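You operate a simulated robot arm through the tools that you are given. There is no shell and no other tool.

You are at the controls of a simulated robot arm. One attempt, no reset.

## Task
Press both rubber tips back on the shower chair's bare legs.
Fine: grey tip on the leg with the yellow pin, black tip on the leg with the blue pin.

Only the result counts: the job must be done as asked and must still hold three seconds after the hand-in. Knocking over, shifting, dropping, spilling or breaking anything else fails it.

## Robot
A 7-joint arm with a four-finger gripper, fixed in place. Base frame: the origin is on the floor under the middle of its stand, x ahead of it, y to its left, z up. Units: mm, degrees, N and s.
With the tool pointing down near the work surface it reaches from about 100 to 940 mm from the base axis. Its first joint turns from -69.0 to 172.0 degrees. Payload 3.67 kg.
Tool frame: the origin (TCP) lies between the finger pads and is the grasp point; the fingertips stand 28 mm ahead of it; z points along the fingers, y is the line along which they close. The gripper opens to 112 mm; its body begins 73 mm behind the TCP.
Orientation is told as [roll, pitch, yaw] about the base's x, y, z axes, in that order, counted from this pose: with the fingers straight down and closing along the base's y, the tool's x points along the base's -x, its y along +y and its z along -z.

## Interface
- The arm moves only by the tool send_rows. Its argument "series" is a list of rows, each a list of 3 entries, a list of its own where there are three numbers: the finger opening in mm, from 0 to 112, then the shift along the tool's x, y, z in units of 30 mm (1.0 is 30 mm), then the turn, a rotation vector about the tool's x, y, z in units of 6 degrees (1.0 is 6 degrees). In form: [[claw, [x, y, z], [wx, wy, wz]], ...]. A call has 1 to 20 rows; each row shifts and turns the commanded pose from where the row before left it, along the tool's axes as they then stand. A call with a number of a shift or a turn outside -1 to 1 is refused whole. A row lasts 0.2 s, in which the tool goes at most 50 mm and 8.6 degrees; a call with a longer step from one row to the next is refused whole, and so is a gripper value outside its range. A pose out of reach is approached as far as the arm can. The call stops where the force on the tool passes 40 N (or 10 N more than at its start, if that is more) or the arm is blocked; 0.2 s more then pass. Each finger travels about 102.5 mm/s and halts on what it meets, pressing with about 34 N; the grip force reading is that of the motor and also rises with nothing between the fingers. The clock runs only during rows and for 0.2 s after the last one: add rows that do not move to give the fingers time. It gives the time, the measured TCP pose, the force on the tool (base axes), the opening and the grip force at its end, in the units of the frame above (readings bear some noise), with the torque about the TCP (base axes, N m) and any sound that the robot's microphone picked up, and new pictures: "views" is both (left out), scene, wrist or none.
- Cameras (640 x 400 px; columns grow to the right, rows downward): "scene" is fixed at [397.1, -501.3, 1095.4]; the picture's right is [0.72, -0.69, 0.00], its down [-0.05, -0.05, -1.00] and it looks along [0.69, 0.72, -0.07] (base axes); focal length 214 px, centre (320, 200). "wrist" rides on the gripper at [60, -18, -104] in the tool frame; the picture's right is [0.29, 0.96, 0.00], its down [-0.80, 0.24, -0.55] and it looks along [-0.53, 0.16, 0.83] (tool axes); focal length 234 px, centre (320, 200). There is no depth. A picture from a camera that has moved, and an enlarged one, comes with that camera's place and axes in the base frame and with its lens. The place of the scene camera against the robot may be out by one fixed shift of up to 12 mm in any direction.
- move_column(by): slides the trunk up (or, below 0, down) by that many mm; the arm rides with it, the base frame stays. It gives what a move gives, with no picture.
- zoom(camera, box): a new picture of the part [left, top, right, bottom] of that camera's present view, enlarged. No time passes.
- job_done(): hands the job in; it is judged then, once.

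Places have to be worked out from the pictures, the camera data and where the tool is seen. Open the gripper and draw the arm clear of the work before you hand the job in, unless the task says otherwise.

The tools are called as a command line: name --argument value ..., lists and objects as JSON in quotes. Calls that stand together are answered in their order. send_rows: Moves the arm, as the interface text tells. Its arguments: {"type":"object","properties":{"series":{"type":"array"},"views":{"type":"string","enum":["both","scene","wrist","none"]}},"required":["series"]} The other tools are called the same way: move_column (by) moves the trunk up or down; zoom (camera, box) takes an enlarged picture of a part of a camera's view; job_done () hands the job in.

At the start:

```text
time_s: 0.0
position: [718.3, -150.1, 1313.6]
tcp_rot: [0.0, 0.0, 0.0]
contact_force: [0.4, -0.3, 0.5]
wrist_torque: [0.02, 0.04, 0.01]
grip_width: 112.1
finger_force: 0.0
trunk travel left (down, up): [-700.0, 140.0]
```

scene: 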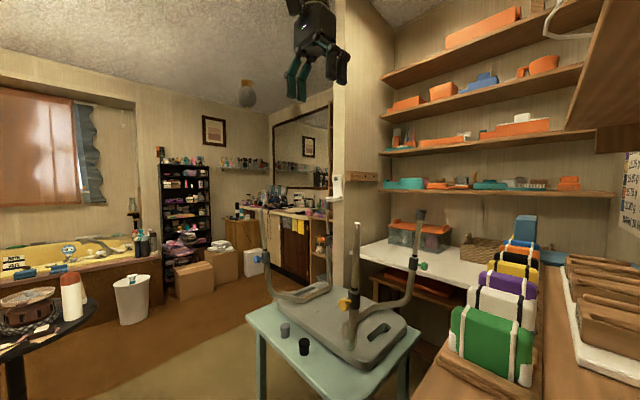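
wrist: 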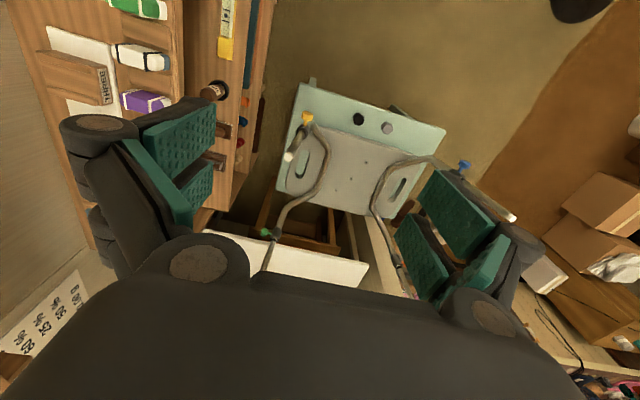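

I start with closer looks at the chair, its legs and the two tips on the table before moving anything.

zoom --camera "scene" --box '[230, 200, 440, 400]'

zoom --camera "wrist" --box '[230, 70, 530, 290]'

```text
2.00 times, centred on (335, 300) of scene
camera zoom: at [397.1, -501.3, 1095.4], right [0.72, -0.69, 0.0], down [-0.05, -0.05, -1.0], along [0.69, 0.72, -0.07], focal length 429 px, centre (290, 0)
```

zoom: 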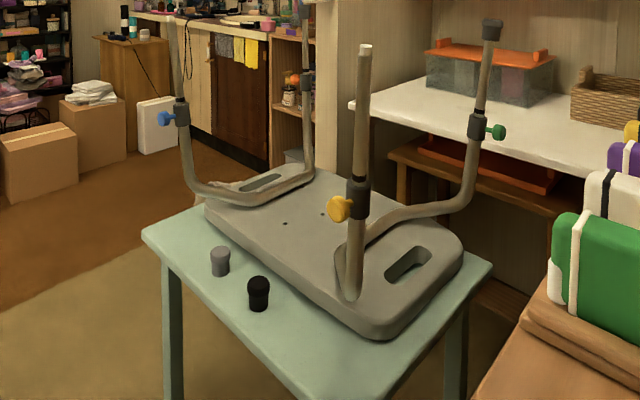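

```text
1.82 times, centred on (380, 180) of wrist
camera zoom: at [658.3, -168.9, 1417.3], right [-0.29, 0.96, 0.0], down [0.8, 0.24, 0.55], along [0.53, 0.16, -0.83], focal length 426 px, centre (211, 236)
```

zoom: 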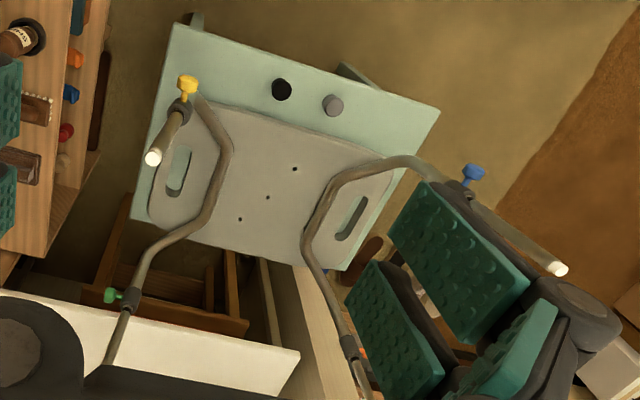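

The tips stand on the table beside the upturned chair; I need to know which end of each tip is the socket and how the legs lean, so I enlarge more.

zoom --camera "scene" --box '[265, 310, 325, 365]'

zoom --camera "scene" --box '[330, 200, 440, 320]'

zoom --camera "scene" --box '[250, 180, 350, 310]'

zoom --camera "wrist" --box '[330, 100, 410, 150]'

zoom --camera "wrist" --box '[270, 95, 350, 180]'

zoom --camera "wrist" --box '[430, 140, 540, 230]'

```text
7.27 times, centred on (295, 338) of scene
camera zoom: at [397.1, -501.3, 1095.4], right [0.72, -0.69, 0.0], down [-0.05, -0.05, -1.0], along [0.69, 0.72, -0.07], focal length 1560 px, centre (502, -800)
```

zoom: 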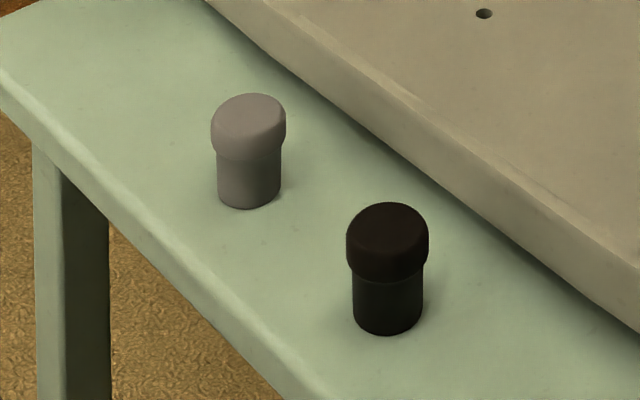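

```text
3.33 times, centred on (385, 260) of scene
camera zoom: at [397.1, -501.3, 1095.4], right [0.72, -0.69, 0.0], down [-0.05, -0.05, -1.0], along [0.69, 0.72, -0.07], focal length 715 px, centre (103, 0)
```

zoom: 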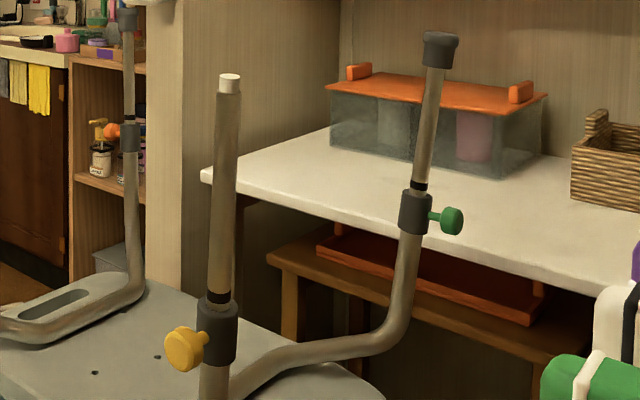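

```text
3.08 times, centred on (300, 245) of scene
camera zoom: at [397.1, -501.3, 1095.4], right [0.72, -0.69, 0.0], down [-0.05, -0.05, -1.0], along [0.69, 0.72, -0.07], focal length 660 px, centre (382, 62)
```

zoom: 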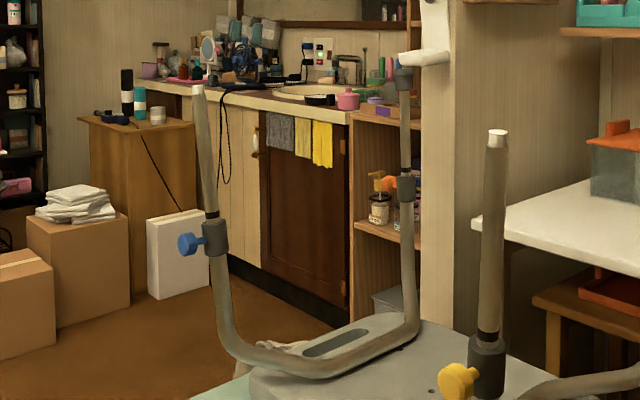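

```text
8.00 times, centred on (370, 125) of wrist
camera zoom: at [658.3, -168.9, 1417.3], right [-0.29, 0.96, 0.0], down [0.8, 0.24, 0.55], along [0.53, 0.16, -0.83], focal length 1873 px, centre (-80, 800)
```

zoom: 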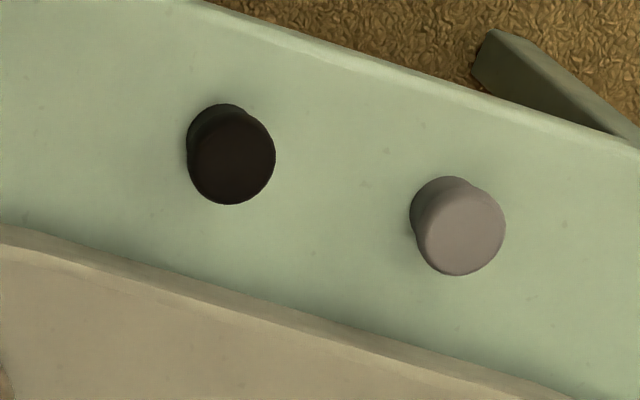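

```text
4.71 times, centred on (310, 138) of wrist
camera zoom: at [658.3, -168.9, 1417.3], right [-0.29, 0.96, 0.0], down [0.8, 0.24, 0.55], along [0.53, 0.16, -0.83], focal length 1102 px, centre (367, 494)
```

zoom: 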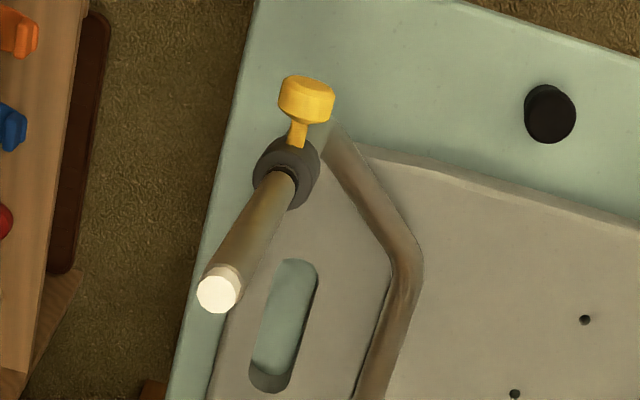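

```text
4.44 times, centred on (485, 185) of wrist
camera zoom: at [658.3, -168.9, 1417.3], right [-0.29, 0.96, 0.0], down [0.8, 0.24, 0.55], along [0.53, 0.16, -0.83], focal length 1041 px, centre (-413, 267)
```

zoom: 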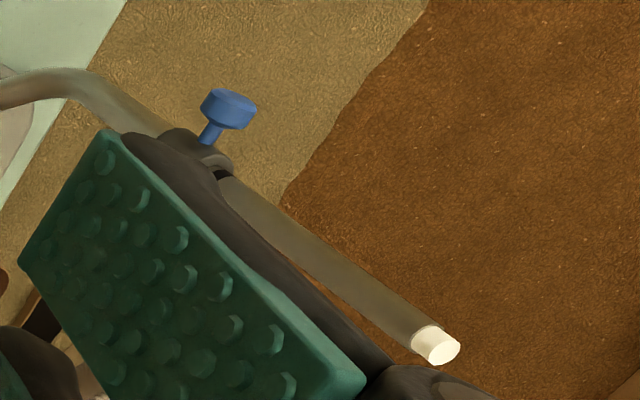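

From the two views I place the grey tip at about (833, 140) and the black at (831, 28), both with tops near z 571 and standing socket-down. The bare leg ends are near (845, -175, 1002) for yellow and (844, 335, 1000) for blue. I move above the tips, still high, to look again and refine this.

send_rows --series '[[112, [-0.5, 1, 0], [0, 0, 0]], [112, [-0.5, 1, 0], [0, 0, 0]], [112, [-0.5, 1, 0], [0, 0, 0]], [112, [-0.5, 1, 0], [0, 0, 0]], [112, [-0.5, 1, 0], [0, 0, 0]], [112, [-0.5, 1, 0], [0, 0, 0]], [112, [-0.5, 1, 0], [0, 0, 0]], [112, [0, 0, 0], [0, 0, 0]]]' --views "both"

```text
time_s: 1.8
position: [823.9, 59.0, 1313.6]
tcp_rot: [0.2, 0.0, 0.0]
contact_force: [-0.1, -0.9, 0.4]
wrist_torque: [0.02, -0.03, 0.0]
grip_width: 111.8
finger_force: 0.0
trunk travel left (down, up): [-700.0, 140.0]
camera wrist: at [763.6, 40.5, 1417.7], right [-0.29, 0.96, 0.0], down [0.8, 0.24, 0.55], along [0.53, 0.16, -0.83], focal length 234 px, centre (320, 200)
```

scene: 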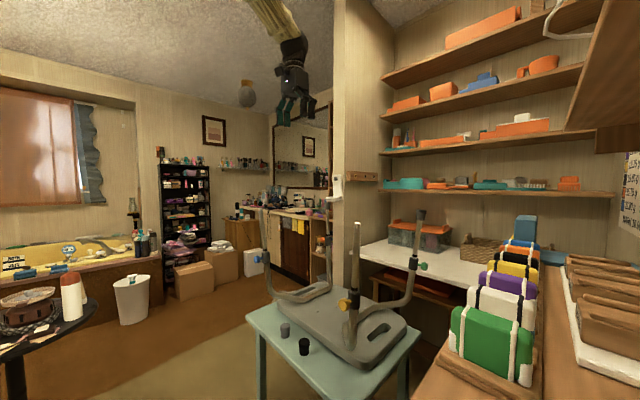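
wrist: 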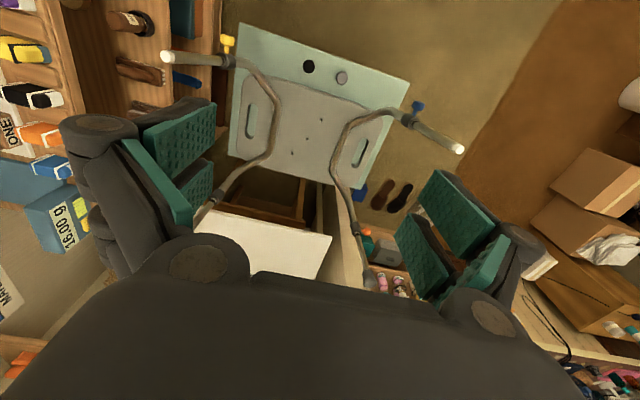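

Moving well. I zoom on the legs and tips from this new vantage to triangulate against the first wrist view.

zoom --camera "wrist" --box '[150, 20, 270, 95]'

zoom --camera "wrist" --box '[380, 90, 480, 165]'

zoom --camera "wrist" --box '[280, 40, 380, 100]'

```text
5.33 times, centred on (210, 58) of wrist
camera zoom: at [763.6, 40.5, 1417.7], right [-0.29, 0.96, 0.0], down [0.8, 0.24, 0.55], along [0.53, 0.16, -0.83], focal length 1249 px, centre (907, 960)
```

zoom: 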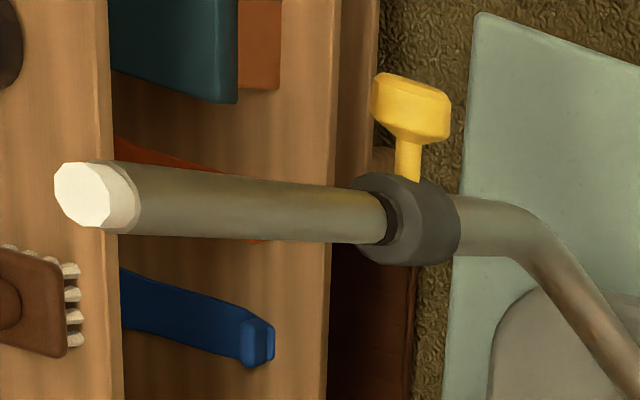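

```text
5.33 times, centred on (430, 128) of wrist
camera zoom: at [763.6, 40.5, 1417.7], right [-0.29, 0.96, 0.0], down [0.8, 0.24, 0.55], along [0.53, 0.16, -0.83], focal length 1249 px, centre (-267, 587)
```

zoom: 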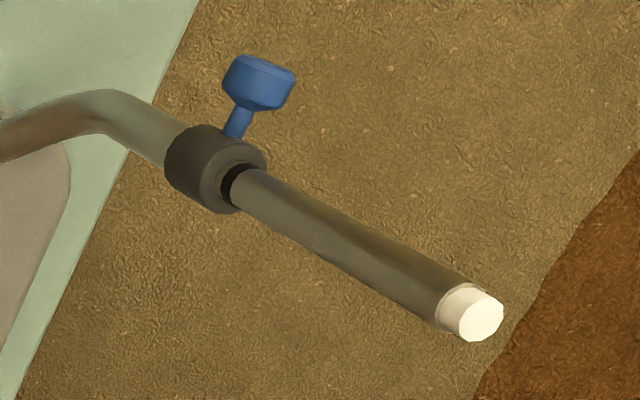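

```text
6.40 times, centred on (330, 70) of wrist
camera zoom: at [763.6, 40.5, 1417.7], right [-0.29, 0.96, 0.0], down [0.8, 0.24, 0.55], along [0.53, 0.16, -0.83], focal length 1499 px, centre (256, 1032)
```

zoom: 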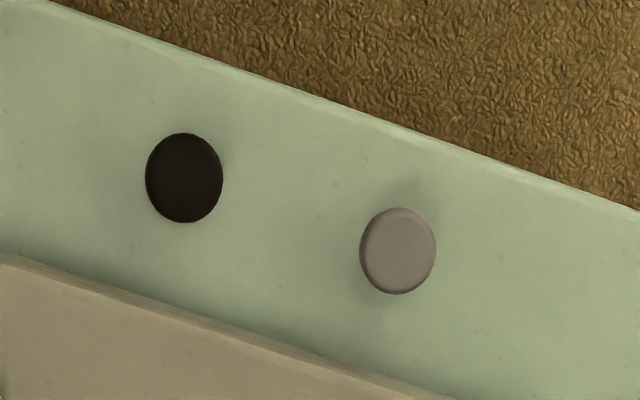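

Combining the three views, the tips' tops are at z ≈ 575-588 and the leg ends at z ≈ 1003, leaning about 6-8° outward in y and about 3° toward the robot. I centre above the grey tip and lower the trunk partway for a closer look.

send_rows --series '[[80, [-0.08, 0.9, 0], [0, 0, 0]], [80, [-0.08, 0.9, 0], [0, 0, 0]], [80, [-0.08, 0.9, 0], [0, 0, 0]], [80, [0, 0, 0], [0, 0, 0]]]' --views "none"

move_column --by -300

zoom --camera "wrist" --box '[0, 0, 640, 400]'

zoom --camera "scene" --box '[200, 50, 440, 400]'

```text
time_s: 3.0
position: [841.6, 115.1, 1328.2]
tcp_rot: [2.4, 0.2, -1.5]
contact_force: [1.2, 0.4, -0.6]
wrist_torque: [0.02, 0.02, -0.04]
grip_width: 80.2
finger_force: 0.2
trunk travel left (down, up): [-700.0, 140.0]
stopped in row 4: the arm was blocked; the commanded pose is now the measured one
```

```text
time_s: 6.0
position: [839.3, 115.5, 1029.2]
tcp_rot: [2.5, -0.1, -1.7]
contact_force: [0.6, -0.1, 0.6]
wrist_torque: [0.01, 0.01, 0.01]
grip_width: 80.3
finger_force: 0.0
trunk travel left (down, up): [-400.0, 440.0]
```

```text
1.00 times, centred on (320, 200) of wrist (not enlarged: the box is as wide or as high as the picture)
camera zoom: at [779.7, 95.1, 1131.5], right [-0.26, 0.96, 0.04], down [0.8, 0.19, 0.56], along [0.54, 0.18, -0.82], focal length 234 px, centre (320, 200)
```

zoom: 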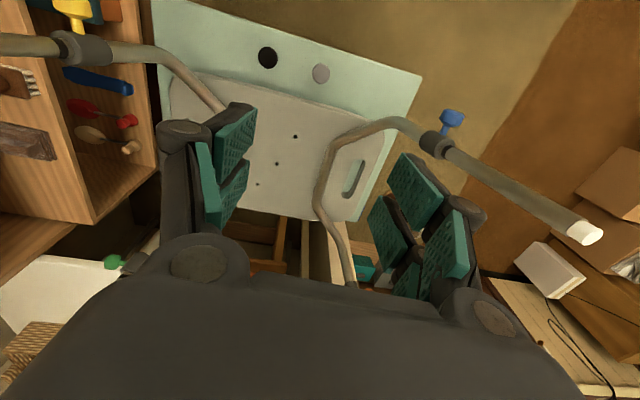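

```text
1.14 times, centred on (320, 225) of scene
camera zoom: at [397.1, -501.3, 1095.4], right [0.72, -0.69, 0.0], down [-0.05, -0.05, -1.0], along [0.69, 0.72, -0.07], focal length 245 px, centre (320, 171)
```

zoom: 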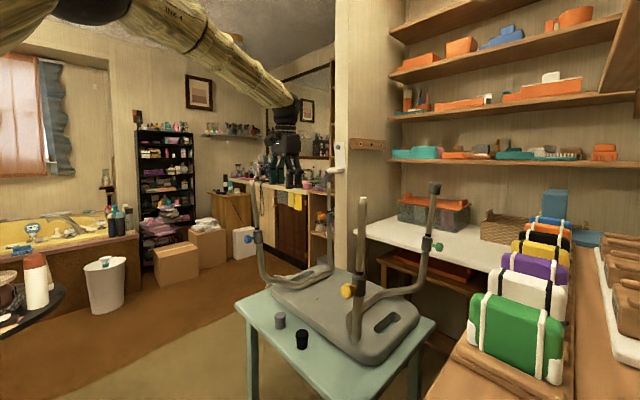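

The arm was near its reach limit there (it stopped short and tilted about 2.5°). I level the tool, pull in slightly and check how the reach behaves at this trunk height.

send_rows --series '[[80, [0.45, 0, 0], [0.21, 0, -0.14]], [80, [0.45, 0, 0], [0.21, 0, -0.14]], [80, [0, 0, 0], [0, 0, 0]]]' --views "none"

```text
time_s: 6.8
position: [818.9, 105.6, 1024.1]
tcp_rot: [0.8, 0.7, -0.6]
contact_force: [-0.3, 0.4, 0.2]
wrist_torque: [0.0, 0.01, -0.01]
grip_width: 80.1
finger_force: 0.0
trunk travel left (down, up): [-400.0, 440.0]
```

There is still a small offset from the commanded pose. I raise the tool 90 mm at this trunk height to see whether the reach eases.

send_rows --series '[[80, [0, 0, -1], [0, 0, 0]], [80, [0, 0, -1], [0, 0, 0]], [80, [0, 0, -1], [0, 0, 0]], [80, [0, 0, 0], [0, 0, 0]], [80, [0, 0, 0], [0, 0, 0]]]' --views "none"

```text
time_s: 8.0
position: [813.6, 111.7, 1120.6]
tcp_rot: [0.5, 0.2, -0.1]
contact_force: [-0.1, 0.1, -0.5]
wrist_torque: [-0.01, 0.01, 0.02]
grip_width: 79.8
finger_force: 0.1
trunk travel left (down, up): [-400.0, 440.0]
```

Raising helped, so the shoulder sits above the wrist and more height relative to the trunk gives more reach. I test going to the grey tip's xy at this relative height.

send_rows --series '[[80, [-0.35, 0.45, 0], [0, 0, 0]], [80, [-0.35, 0.45, 0], [0, 0, 0]], [80, [0, 0, 0], [0, 0, 0]], [80, [0, 0, 0], [0, 0, 0]]]' --views "scene"

```text
time_s: 9.0
position: [840.1, 127.1, 1126.2]
tcp_rot: [1.6, 0.1, -0.9]
contact_force: [-0.7, -0.3, 0.5]
wrist_torque: [-0.03, -0.01, 0.01]
grip_width: 80.1
finger_force: 0.1
trunk travel left (down, up): [-400.0, 440.0]
```

scene: 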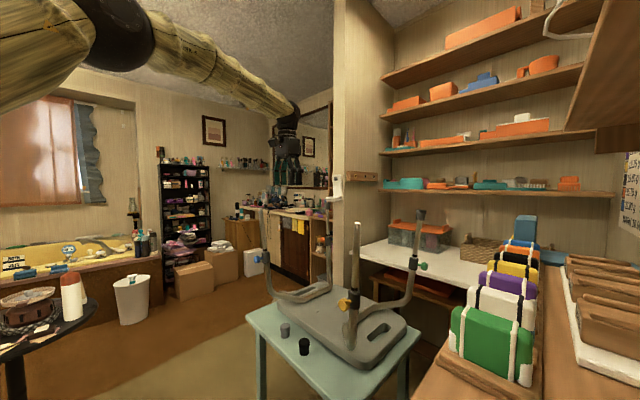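

The arm still shows a bent elbow, so this may be slow settling rather than a reach limit. I hold still for a moment and re-read the pose.

send_rows --series '[[80, [0, 0, 0], [0, 0, 0]], [80, [0, 0, 0], [0, 0, 0]], [80, [0, 0, 0], [0, 0, 0]], [80, [0, 0, 0], [0, 0, 0]], [80, [0, 0, 0], [0, 0, 0]]]' --views "none"

```text
time_s: 10.2
position: [840.8, 123.9, 1124.9]
tcp_rot: [1.3, 0.1, -1.1]
contact_force: [-0.1, -0.3, -0.3]
wrist_torque: [-0.03, -0.01, 0.01]
grip_width: 80.1
finger_force: 0.0
trunk travel left (down, up): [-400.0, 440.0]
```

The offset holds, so it is a real constraint. I go down 150 mm with the arm to see which way the error changes.

send_rows --series '[[80, [0, 0, 1], [0, 0, 0]], [80, [0, 0, 1], [0, 0, 0]], [80, [0, 0, 1], [0, 0, 0]], [80, [0, 0, 1], [0, 0, 0]], [80, [0, 0, 1], [0, 0, 0]], [80, [0, 0, 0], [0, 0, 0]], [80, [0, 0, 0], [0, 0, 0]]]' --views "none"

```text
time_s: 11.8
position: [842.7, 126.7, 977.8]
tcp_rot: [1.8, 0.2, -1.3]
contact_force: [-0.2, -0.5, -0.3]
wrist_torque: [0.01, 0.01, -0.02]
grip_width: 79.7
finger_force: 0.1
trunk travel left (down, up): [-400.0, 440.0]
```

The error is the same at a different height, so a joint limit rather than reach seems to bind, and it pulls the yaw negative. The tips are round, so I try a yaw of -15° and see whether the offset vanishes.

send_rows --series '[[80, [0, 0, 0], [0, 0, 0.85]], [80, [0, 0, 0], [0, 0, 0.85]], [80, [0, 0, 0], [0, 0, 0.8]], [80, [0, 0, 0], [0, 0, 0]], [80, [0, 0, 0], [0, 0, 0]]]' --views "none"

```text
time_s: 13.2
position: [850.4, 105.8, 985.5]
tcp_rot: [3.3, 1.2, -17.6]
contact_force: [-0.6, -0.3, 0.3]
wrist_torque: [0.04, 0.02, -0.01]
grip_width: 79.9
finger_force: 0.1
trunk travel left (down, up): [-400.0, 440.0]
stopped in row 5: the arm was blocked; the commanded pose is now the measured one
```

That made it worse, so positive yaw is the way. I turn to about +20° yaw.

send_rows --series '[[80, [0, 0, 0], [0, 0, -0.9]], [80, [0, 0, 0], [0, 0, -0.9]], [80, [0, 0, 0], [0, 0, -0.9]], [80, [0, 0, 0], [0, 0, -0.9]], [80, [0, 0, 0], [0, 0, -0.9]], [80, [0, 0, 0], [0, 0, -0.9]], [80, [0, 0, 0], [0, 0, -0.9]], [80, [0, 0, 0], [0, 0, 0]], [80, [0, 0, 0], [0, 0, 0]]]' --views "none"

```text
time_s: 15.2
position: [849.5, 110.1, 986.7]
tcp_rot: [3.1, -1.1, 20.2]
contact_force: [-0.5, -0.3, 0.5]
wrist_torque: [-0.02, 0.02, -0.01]
grip_width: 80.3
finger_force: 0.0
trunk travel left (down, up): [-400.0, 440.0]
```

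The pose is tracked much better at +20° yaw. I level the tool and move to the grey tip's xy again.

send_rows --series '[[80, [0.09, 0.56, 0], [0.26, 0.09, 0]], [80, [0.09, 0.56, 0], [0.26, 0.09, 0]], [80, [0, 0, 0], [0, 0, 0]], [80, [0, 0, 0], [0, 0, 0]]]' --views "wrist"

```text
time_s: 16.2
position: [834.0, 138.4, 988.3]
tcp_rot: [-0.1, 0.0, 20.3]
contact_force: [0.6, -0.2, 0.3]
wrist_torque: [-0.02, 0.03, 0.02]
grip_width: 79.9
finger_force: 0.0
trunk travel left (down, up): [-400.0, 440.0]
camera wrist: at [783.0, 100.3, 1091.0], right [-0.6, 0.8, 0.0], down [0.66, 0.5, 0.55], along [0.44, 0.33, -0.83], focal length 234 px, centre (320, 200)
```

wrist: 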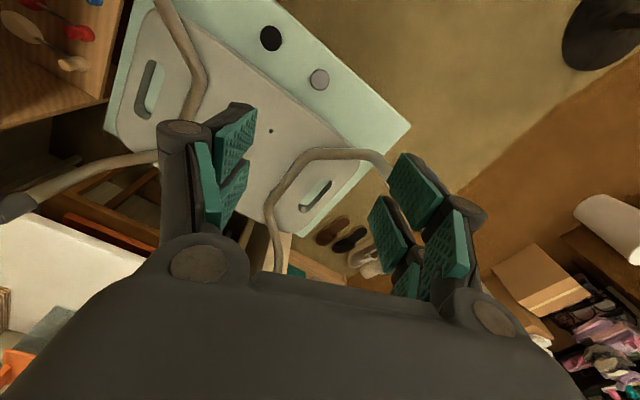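

The pose is now exact at yaw 20°. I zoom on the tips from here to refine their positions before descending.

zoom --camera "wrist" --box '[240, 10, 360, 100]'

zoom --camera "wrist" --box '[140, 80, 500, 320]'

```text
4.44 times, centred on (300, 55) of wrist
camera zoom: at [783.0, 100.3, 1091.0], right [-0.6, 0.8, 0.0], down [0.66, 0.5, 0.55], along [0.44, 0.33, -0.83], focal length 1041 px, centre (409, 844)
```

zoom: 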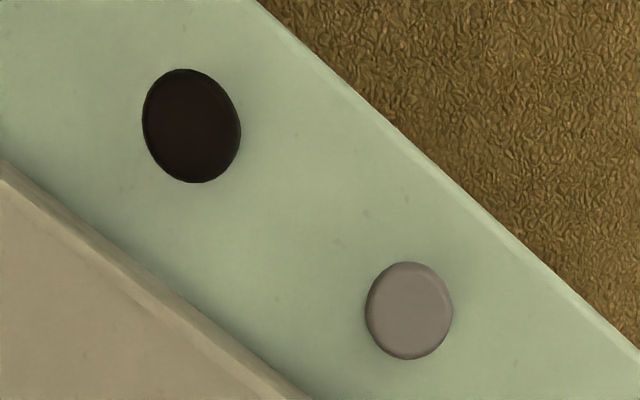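

```text
1.67 times, centred on (320, 200) of wrist
camera zoom: at [783.0, 100.3, 1091.0], right [-0.6, 0.8, 0.0], down [0.66, 0.5, 0.55], along [0.44, 0.33, -0.83], focal length 390 px, centre (320, 200)
```

zoom: 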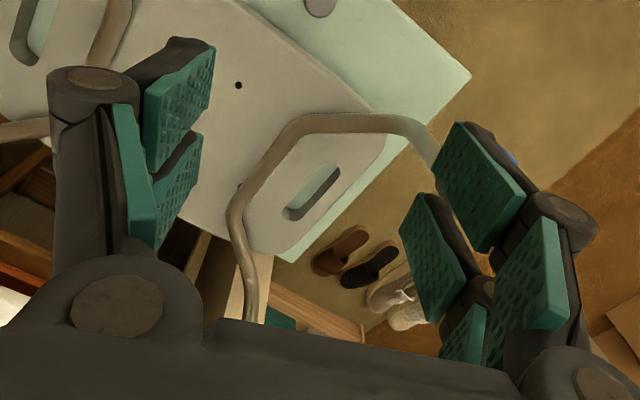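

Updated estimate: grey tip at (830, 136), black at (829.5, 25), tops near z 580, diameter about 38 mm. I centre on the grey tip and lower the trunk 300 mm.

send_rows --series '[[80, [0.15, -0.03, 0], [0, 0, 0]], [80, [0, 0, 0], [0, 0, 0]]]' --views "none"

move_column --by -300

zoom --camera "wrist" --box '[0, 0, 640, 400]'

zoom --camera "scene" --box '[200, 160, 420, 400]'

```text
time_s: 16.8
position: [829.0, 135.9, 986.3]
tcp_rot: [0.0, -0.1, 20.4]
contact_force: [0.6, 0.1, -0.9]
wrist_torque: [-0.02, -0.02, -0.02]
grip_width: 80.1
finger_force: 0.0
trunk travel left (down, up): [-400.0, 440.0]
```

```text
time_s: 19.8
position: [829.1, 136.9, 687.9]
tcp_rot: [-0.1, 0.1, 20.3]
contact_force: [-1.2, 0.2, 0.3]
wrist_torque: [0.0, -0.01, 0.0]
grip_width: 80.1
finger_force: 0.2
trunk travel left (down, up): [-100.0, 740.0]
```

```text
1.00 times, centred on (320, 200) of wrist (not enlarged: the box is as wide or as high as the picture)
camera zoom: at [779.5, 97.6, 791.0], right [-0.6, 0.8, 0.0], down [0.66, 0.5, 0.55], along [0.44, 0.33, -0.83], focal length 234 px, centre (320, 200)
```

zoom: 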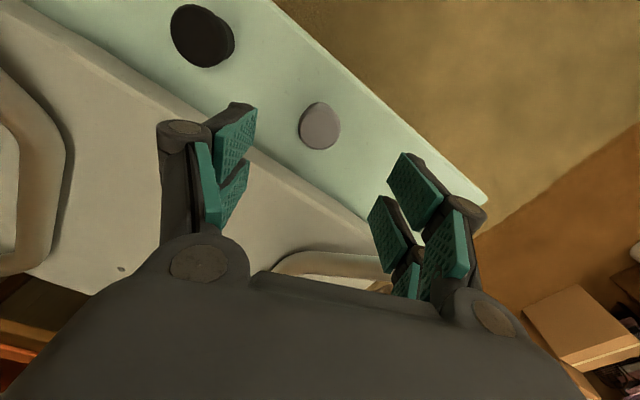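

```text
1.67 times, centred on (310, 280) of scene
camera zoom: at [397.1, -501.3, 1095.4], right [0.72, -0.69, 0.0], down [-0.05, -0.05, -1.0], along [0.69, 0.72, -0.07], focal length 358 px, centre (337, 67)
```

zoom: 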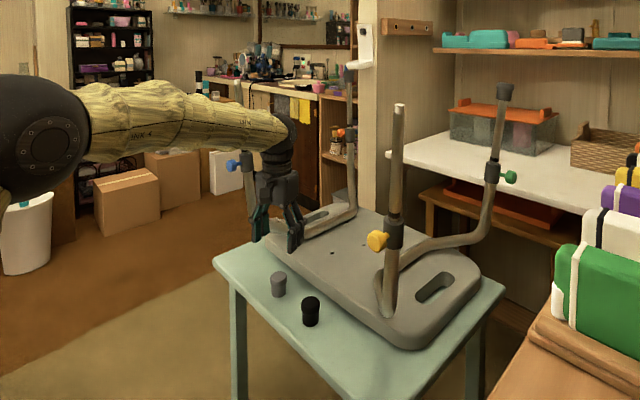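

The grey tip is almost on the tool axis. I zoom for its exact centre.

zoom --camera "wrist" --box '[270, 80, 370, 160]'

zoom --camera "scene" --box '[250, 240, 350, 360]'

```text
5.00 times, centred on (320, 120) of wrist
camera zoom: at [779.5, 97.6, 791.0], right [-0.6, 0.8, 0.0], down [0.66, 0.5, 0.55], along [0.44, 0.33, -0.83], focal length 1171 px, centre (320, 600)
```

zoom: 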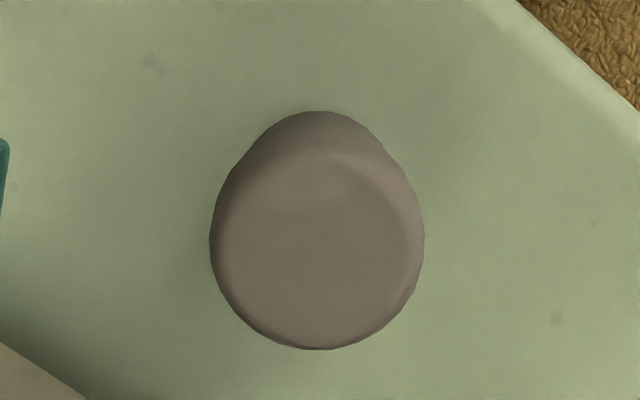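

```text
3.33 times, centred on (300, 300) of scene
camera zoom: at [397.1, -501.3, 1095.4], right [0.72, -0.69, 0.0], down [-0.05, -0.05, -1.0], along [0.69, 0.72, -0.07], focal length 715 px, centre (387, -133)
```

zoom: 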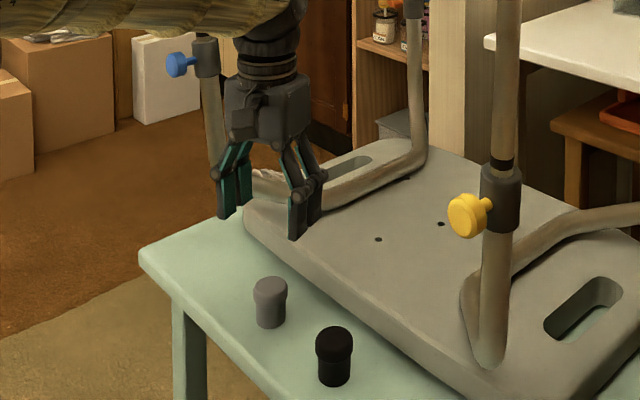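

The tip's top centre is at (831, 135.6, about 580), within 2 mm of the tool axis. I correct, lower the trunk by 80 mm and check before the final descent.

send_rows --series '[[76, [-0.044, -0.05, 0], [0, 0, 0]], [76, [0, 0, 0], [0, 0, 0]]]' --views "none"

move_column --by -80

zoom --camera "wrist" --box '[160, 60, 480, 260]'

zoom --camera "scene" --box '[240, 270, 340, 380]'

```text
time_s: 20.4
position: [832.7, 135.2, 687.4]
tcp_rot: [-0.1, 0.0, 20.3]
contact_force: [-0.2, 0.5, 0.4]
wrist_torque: [0.01, 0.0, -0.02]
grip_width: 75.8
finger_force: 0.1
trunk travel left (down, up): [-100.0, 740.0]
```

```text
time_s: 21.6
position: [831.7, 134.5, 607.9]
tcp_rot: [-0.1, -0.1, 20.3]
contact_force: [-0.5, -0.8, -0.3]
wrist_torque: [-0.01, -0.01, -0.01]
grip_width: 75.9
finger_force: 0.0
trunk travel left (down, up): [-20.0, 820.0]
```

```text
2.00 times, centred on (320, 160) of wrist
camera zoom: at [781.1, 97.0, 711.3], right [-0.6, 0.8, 0.0], down [0.66, 0.5, 0.55], along [0.44, 0.33, -0.83], focal length 468 px, centre (320, 280)
```

zoom: 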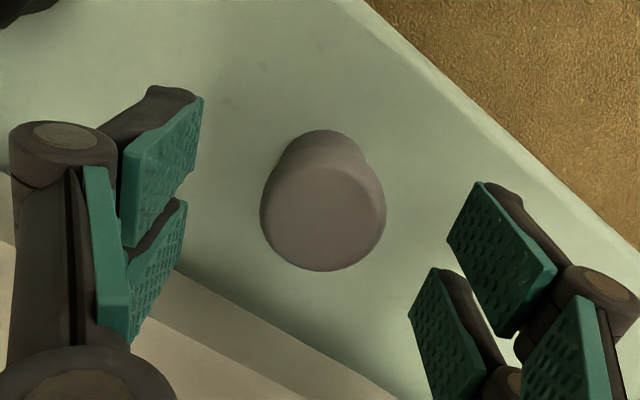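

```text
3.64 times, centred on (290, 325) of scene
camera zoom: at [397.1, -501.3, 1095.4], right [0.72, -0.69, 0.0], down [-0.05, -0.05, -1.0], along [0.69, 0.72, -0.07], focal length 780 px, centre (429, -254)
```

zoom: 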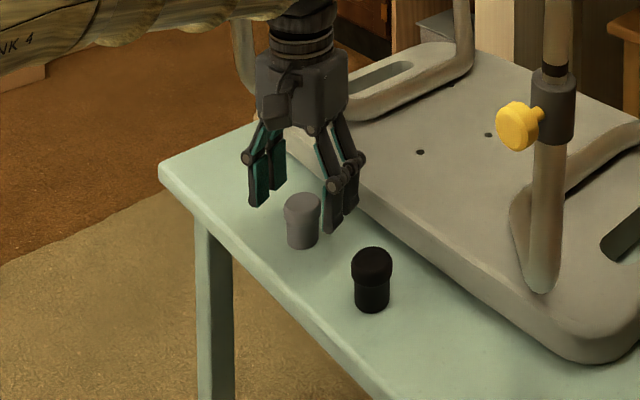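

Aligned within about 2 mm. I descend 37 mm so the pads straddle the wide cap, staying above the table.

send_rows --series '[[76, [-0.017, 0.045, 0.4], [0, 0, 0]], [76, [0, 0, 0.4], [0, 0, 0]], [76, [0, 0, 0.43], [0, 0, 0]], [76, [0, 0, 0], [0, 0, 0]]]' --views "both"

zoom --camera "scene" --box '[250, 290, 330, 370]'

```text
time_s: 22.6
position: [832.2, 136.0, 572.4]
tcp_rot: [-0.1, -0.1, 20.3]
contact_force: [1.1, -1.2, 5.7]
wrist_torque: [0.21, 0.07, -0.03]
grip_width: 76.7
finger_force: 0.4
trunk travel left (down, up): [-20.0, 820.0]
camera wrist: at [781.5, 98.1, 675.5], right [-0.6, 0.8, 0.0], down [0.66, 0.5, 0.55], along [0.44, 0.33, -0.83], focal length 234 px, centre (320, 200)
```

scene: 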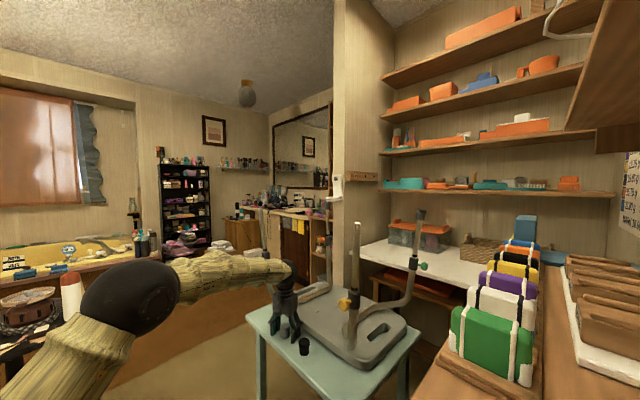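
wrist: 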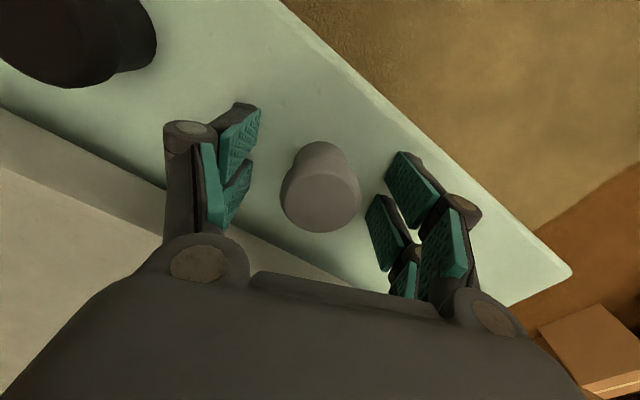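

```text
5.00 times, centred on (290, 330) of scene
camera zoom: at [397.1, -501.3, 1095.4], right [0.72, -0.69, 0.0], down [-0.05, -0.05, -1.0], along [0.69, 0.72, -0.07], focal length 1072 px, centre (470, -450)
```

zoom: 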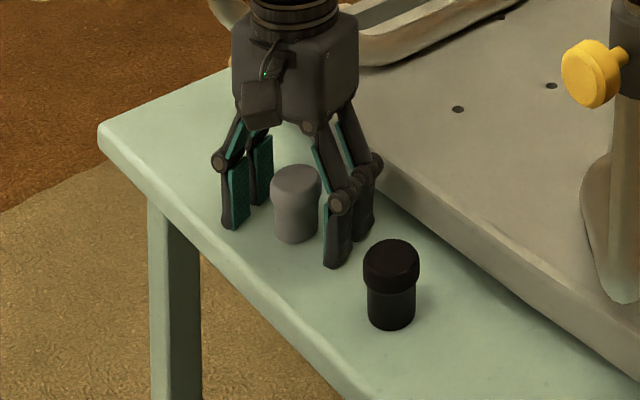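

A 5.7 N upward force shows the fingertips are just touching the table, so its top is at z ≈ 544. I back up 6 mm and close on the cap.

send_rows --series '[[76, [0, 0, -0.22], [0, 0, 0]], [76, [0, 0, 0], [0, 0, 0]]]' --views "none"

send_rows --series '[[60, [0, 0, 0], [0, 0, 0]], [46, [0, 0, 0], [0, 0, 0]], [40, [0, 0, 0], [0, 0, 0]], [30, [0, 0, 0], [0, 0, 0]], [25, [0, 0, 0], [0, 0, 0]], [25, [0, 0, 0], [0, 0, 0]]]' --views "both"

zoom --camera "scene" --box '[250, 290, 330, 370]'

zoom --camera "wrist" --box '[220, 100, 420, 240]'

```text
time_s: 23.2
position: [831.3, 136.5, 577.3]
tcp_rot: [-0.1, 0.0, 20.4]
contact_force: [-0.8, 0.3, -0.8]
wrist_torque: [0.01, 0.02, -0.02]
grip_width: 76.0
finger_force: 0.0
trunk travel left (down, up): [-20.0, 820.0]
```

```text
time_s: 24.6
position: [831.2, 136.7, 577.9]
tcp_rot: [-0.1, 0.0, 20.4]
contact_force: [1.4, -0.6, 0.8]
wrist_torque: [-0.03, -0.03, 0.0]
grip_width: 33.9
finger_force: 34.0
trunk travel left (down, up): [-20.0, 820.0]
camera wrist: at [781.4, 98.7, 681.5], right [-0.6, 0.8, 0.0], down [0.66, 0.5, 0.55], along [0.44, 0.33, -0.83], focal length 234 px, centre (320, 200)
```

scene: 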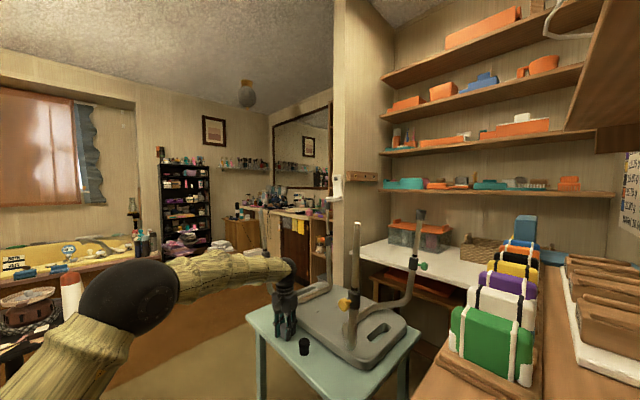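
wrist: 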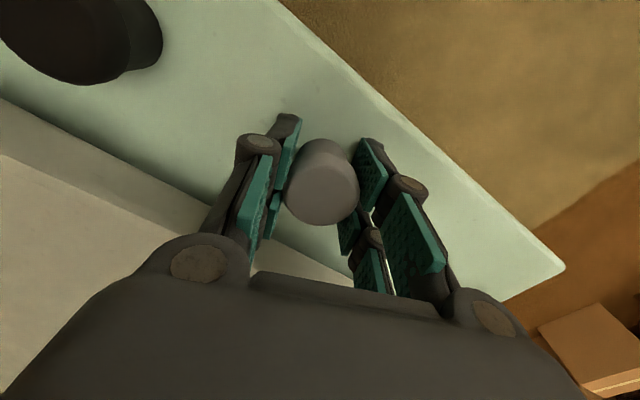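

```text
5.00 times, centred on (290, 330) of scene
camera zoom: at [397.1, -501.3, 1095.4], right [0.72, -0.69, 0.0], down [-0.05, -0.05, -1.0], along [0.69, 0.72, -0.07], focal length 1072 px, centre (470, -450)
```

zoom: 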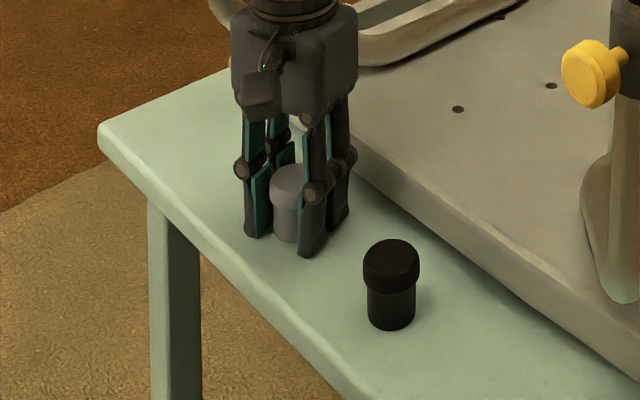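

```text
2.86 times, centred on (320, 170) of wrist
camera zoom: at [781.4, 98.7, 681.5], right [-0.6, 0.8, 0.0], down [0.66, 0.5, 0.55], along [0.44, 0.33, -0.83], focal length 669 px, centre (320, 286)
```

zoom: 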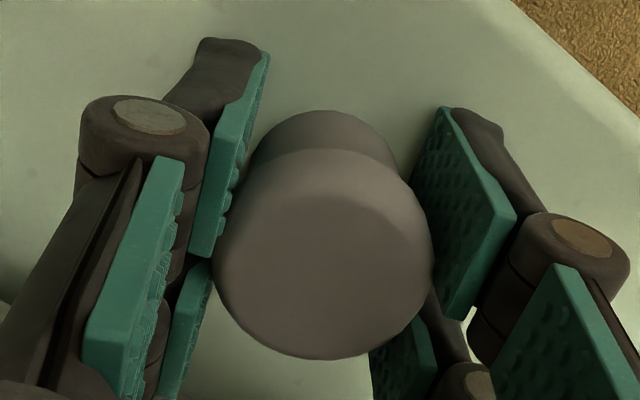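

Gripped: opening 33.9 mm at 34 N. I lift 30 mm with the arm and check the tip comes along.

send_rows --series '[[25, [0, 0, -0.5], [0, 0, 0]], [25, [0, 0, -0.5], [0, 0, 0]], [25, [0, 0, 0], [0, 0, 0]]]' --views "wrist"

zoom --camera "scene" --box '[250, 270, 330, 370]'

```text
time_s: 25.4
position: [829.7, 136.2, 608.7]
tcp_rot: [-0.1, 0.0, 20.5]
contact_force: [0.1, 0.7, 0.0]
wrist_torque: [0.0, 0.03, 0.01]
grip_width: 34.0
finger_force: 34.0
trunk travel left (down, up): [-20.0, 820.0]
camera wrist: at [780.6, 98.1, 711.0], right [-0.6, 0.8, 0.0], down [0.66, 0.5, 0.55], along [0.44, 0.33, -0.83], focal length 234 px, centre (320, 200)
```

wrist: 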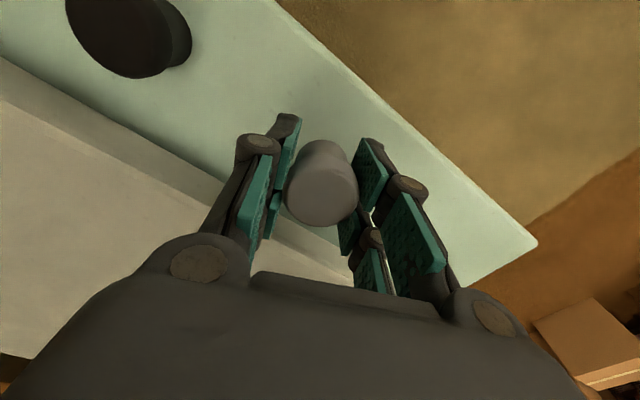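

```text
4.00 times, centred on (290, 320) of scene
camera zoom: at [397.1, -501.3, 1095.4], right [0.72, -0.69, 0.0], down [-0.05, -0.05, -1.0], along [0.69, 0.72, -0.07], focal length 858 px, centre (440, -280)
```

zoom: 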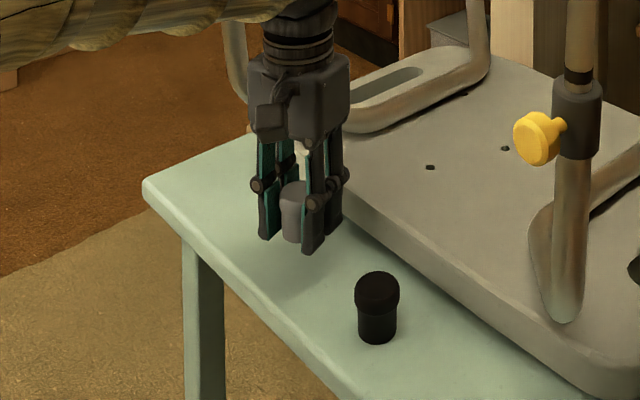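

The tip is firmly held and lifted. I raise the trunk 520 mm to bring it above the leg ends.

move_column --by 520

zoom --camera "wrist" --box '[0, 0, 640, 400]'

zoom --camera "scene" --box '[0, 0, 640, 400]'

```text
refused: 520 is not a number from -400 to 400
```

```text
1.00 times, centred on (320, 200) of wrist (not enlarged: the box is as wide or as high as the picture)
camera zoom: at [780.6, 98.1, 711.0], right [-0.6, 0.8, 0.0], down [0.66, 0.5, 0.55], along [0.44, 0.33, -0.83], focal length 234 px, centre (320, 200)
```

zoom: 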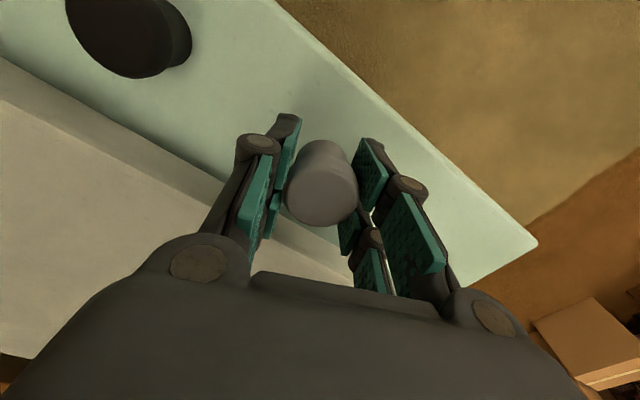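

```text
1.00 times, centred on (320, 200) of scene (not enlarged: the box is as wide or as high as the picture)
camera zoom: at [397.1, -501.3, 1095.4], right [0.72, -0.69, 0.0], down [-0.05, -0.05, -1.0], along [0.69, 0.72, -0.07], focal length 214 px, centre (320, 200)
```

zoom: 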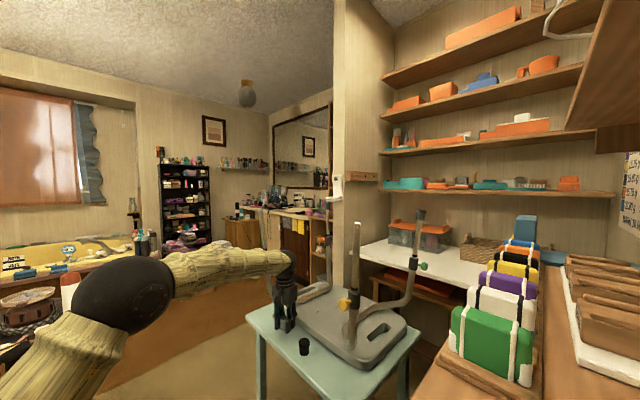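

The column takes at most 400 mm per call, so I raise it in two steps.

move_column --by 400

move_column --by 120

zoom --camera "wrist" --box '[0, 0, 640, 400]'

zoom --camera "scene" --box '[0, 0, 640, 400]'

```text
time_s: 29.2
position: [829.9, 135.2, 1009.8]
tcp_rot: [-0.1, 0.0, 20.3]
contact_force: [0.1, -0.1, 0.1]
wrist_torque: [0.0, 0.0, -0.01]
grip_width: 33.9
finger_force: 34.1
trunk travel left (down, up): [-420.0, 420.0]
```

```text
time_s: 30.7
position: [831.3, 135.5, 1126.8]
tcp_rot: [-0.1, 0.0, 20.3]
contact_force: [-0.1, -0.1, 0.5]
wrist_torque: [-0.01, -0.01, -0.04]
grip_width: 33.5
finger_force: 33.9
trunk travel left (down, up): [-540.0, 300.0]
```

```text
1.00 times, centred on (320, 200) of wrist (not enlarged: the box is as wide or as high as the picture)
camera zoom: at [780.9, 98.0, 1230.7], right [-0.6, 0.8, 0.0], down [0.66, 0.5, 0.55], along [0.44, 0.33, -0.83], focal length 234 px, centre (320, 200)
```

zoom: 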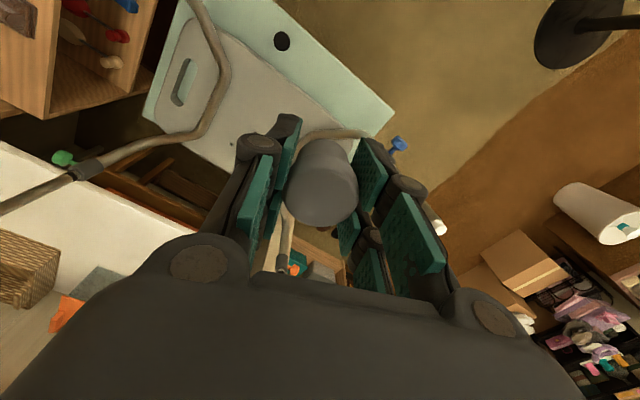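

```text
1.00 times, centred on (320, 200) of scene (not enlarged: the box is as wide or as high as the picture)
camera zoom: at [397.1, -501.3, 1095.4], right [0.72, -0.69, 0.0], down [-0.05, -0.05, -1.0], along [0.69, 0.72, -0.07], focal length 214 px, centre (320, 200)
```

zoom: 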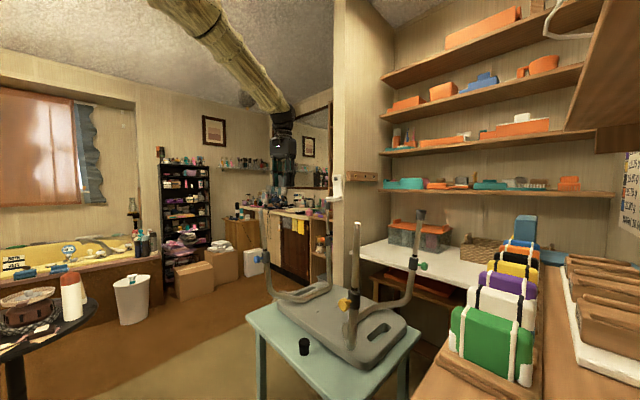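

Now I carry the grey tip toward the yellow-pin leg, stopping short to one side so the wrist camera can see the bare end.

send_rows --series '[[25, [0.59, -0.94, 0], [0, 0, 0]], [25, [0.59, -0.94, 0], [0, 0, 0]], [25, [0.59, -0.94, 0], [0, 0, 0]], [25, [0.59, -0.94, 0], [0, 0, 0]], [25, [0.59, -0.94, 0], [0, 0, 0]], [25, [0.59, -0.94, 0], [0, 0, 0]], [25, [0, 0, 0], [0, 0, 0.85]], [25, [0, 0, 0], [0, 0, 0.85]], [25, [0, 0, 0], [0, 0, 0.85]], [25, [0, 0, 0], [0, 0, 0.83]], [25, [0, 0, 0], [0, 0, 0]]]' --views "both"

```text
time_s: 33.1
position: [790.7, -60.1, 1126.8]
tcp_rot: [-0.1, 0.0, 0.1]
contact_force: [-0.2, -0.2, -0.5]
wrist_torque: [-0.03, 0.02, -0.04]
grip_width: 33.4
finger_force: 34.6
trunk travel left (down, up): [-540.0, 300.0]
camera wrist: at [730.0, -78.3, 1231.0], right [-0.29, 0.96, 0.0], down [0.8, 0.24, 0.55], along [0.53, 0.16, -0.83], focal length 234 px, centre (320, 200)
```

scene: 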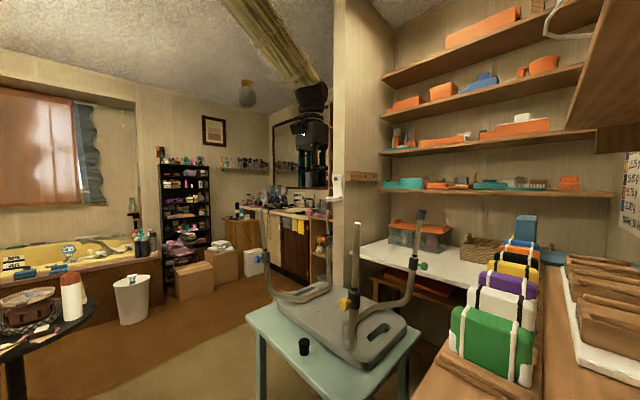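
wrist: 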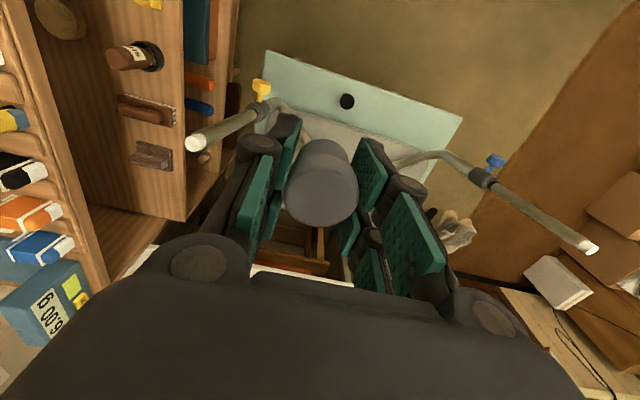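

Tracking is exact here, and both bare ends are visible. I zoom on each for precise bearings.

zoom --camera "wrist" --box '[175, 70, 285, 160]'

zoom --camera "wrist" --box '[460, 150, 620, 260]'

zoom --camera "scene" --box '[330, 205, 390, 330]'

zoom --camera "wrist" --box '[250, 110, 390, 250]'

```text
4.44 times, centred on (230, 115) of wrist
camera zoom: at [730.0, -78.3, 1231.0], right [-0.29, 0.96, 0.0], down [0.8, 0.24, 0.55], along [0.53, 0.16, -0.83], focal length 1041 px, centre (720, 578)
```

zoom: 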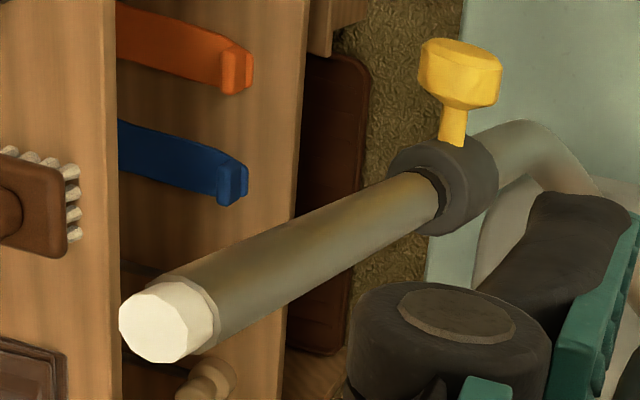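

```text
3.64 times, centred on (540, 205) of wrist
camera zoom: at [730.0, -78.3, 1231.0], right [-0.29, 0.96, 0.0], down [0.8, 0.24, 0.55], along [0.53, 0.16, -0.83], focal length 852 px, centre (-480, 182)
```

zoom: 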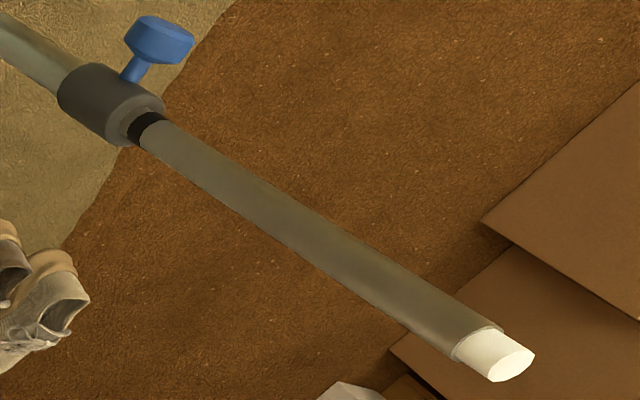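

```text
3.20 times, centred on (360, 268) of scene
camera zoom: at [397.1, -501.3, 1095.4], right [0.72, -0.69, 0.0], down [-0.05, -0.05, -1.0], along [0.69, 0.72, -0.07], focal length 686 px, centre (192, -16)
```

zoom: 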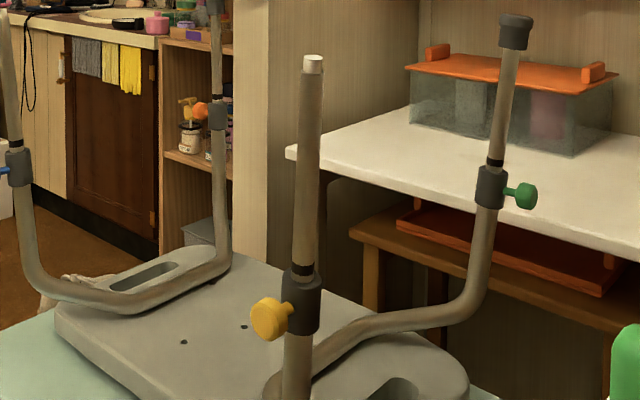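

```text
2.86 times, centred on (320, 180) of wrist
camera zoom: at [730.0, -78.3, 1231.0], right [-0.29, 0.96, 0.0], down [0.8, 0.24, 0.55], along [0.53, 0.16, -0.83], focal length 669 px, centre (320, 257)
```

zoom: 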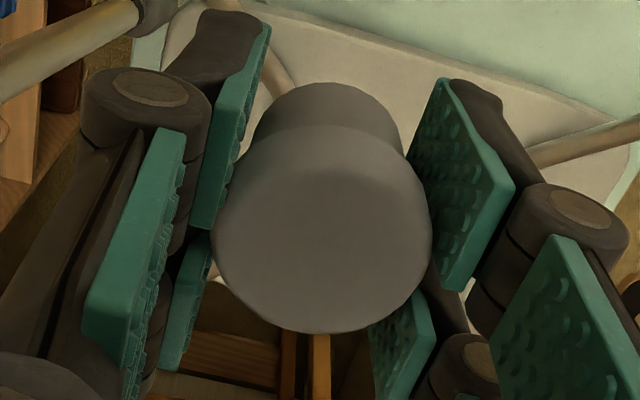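

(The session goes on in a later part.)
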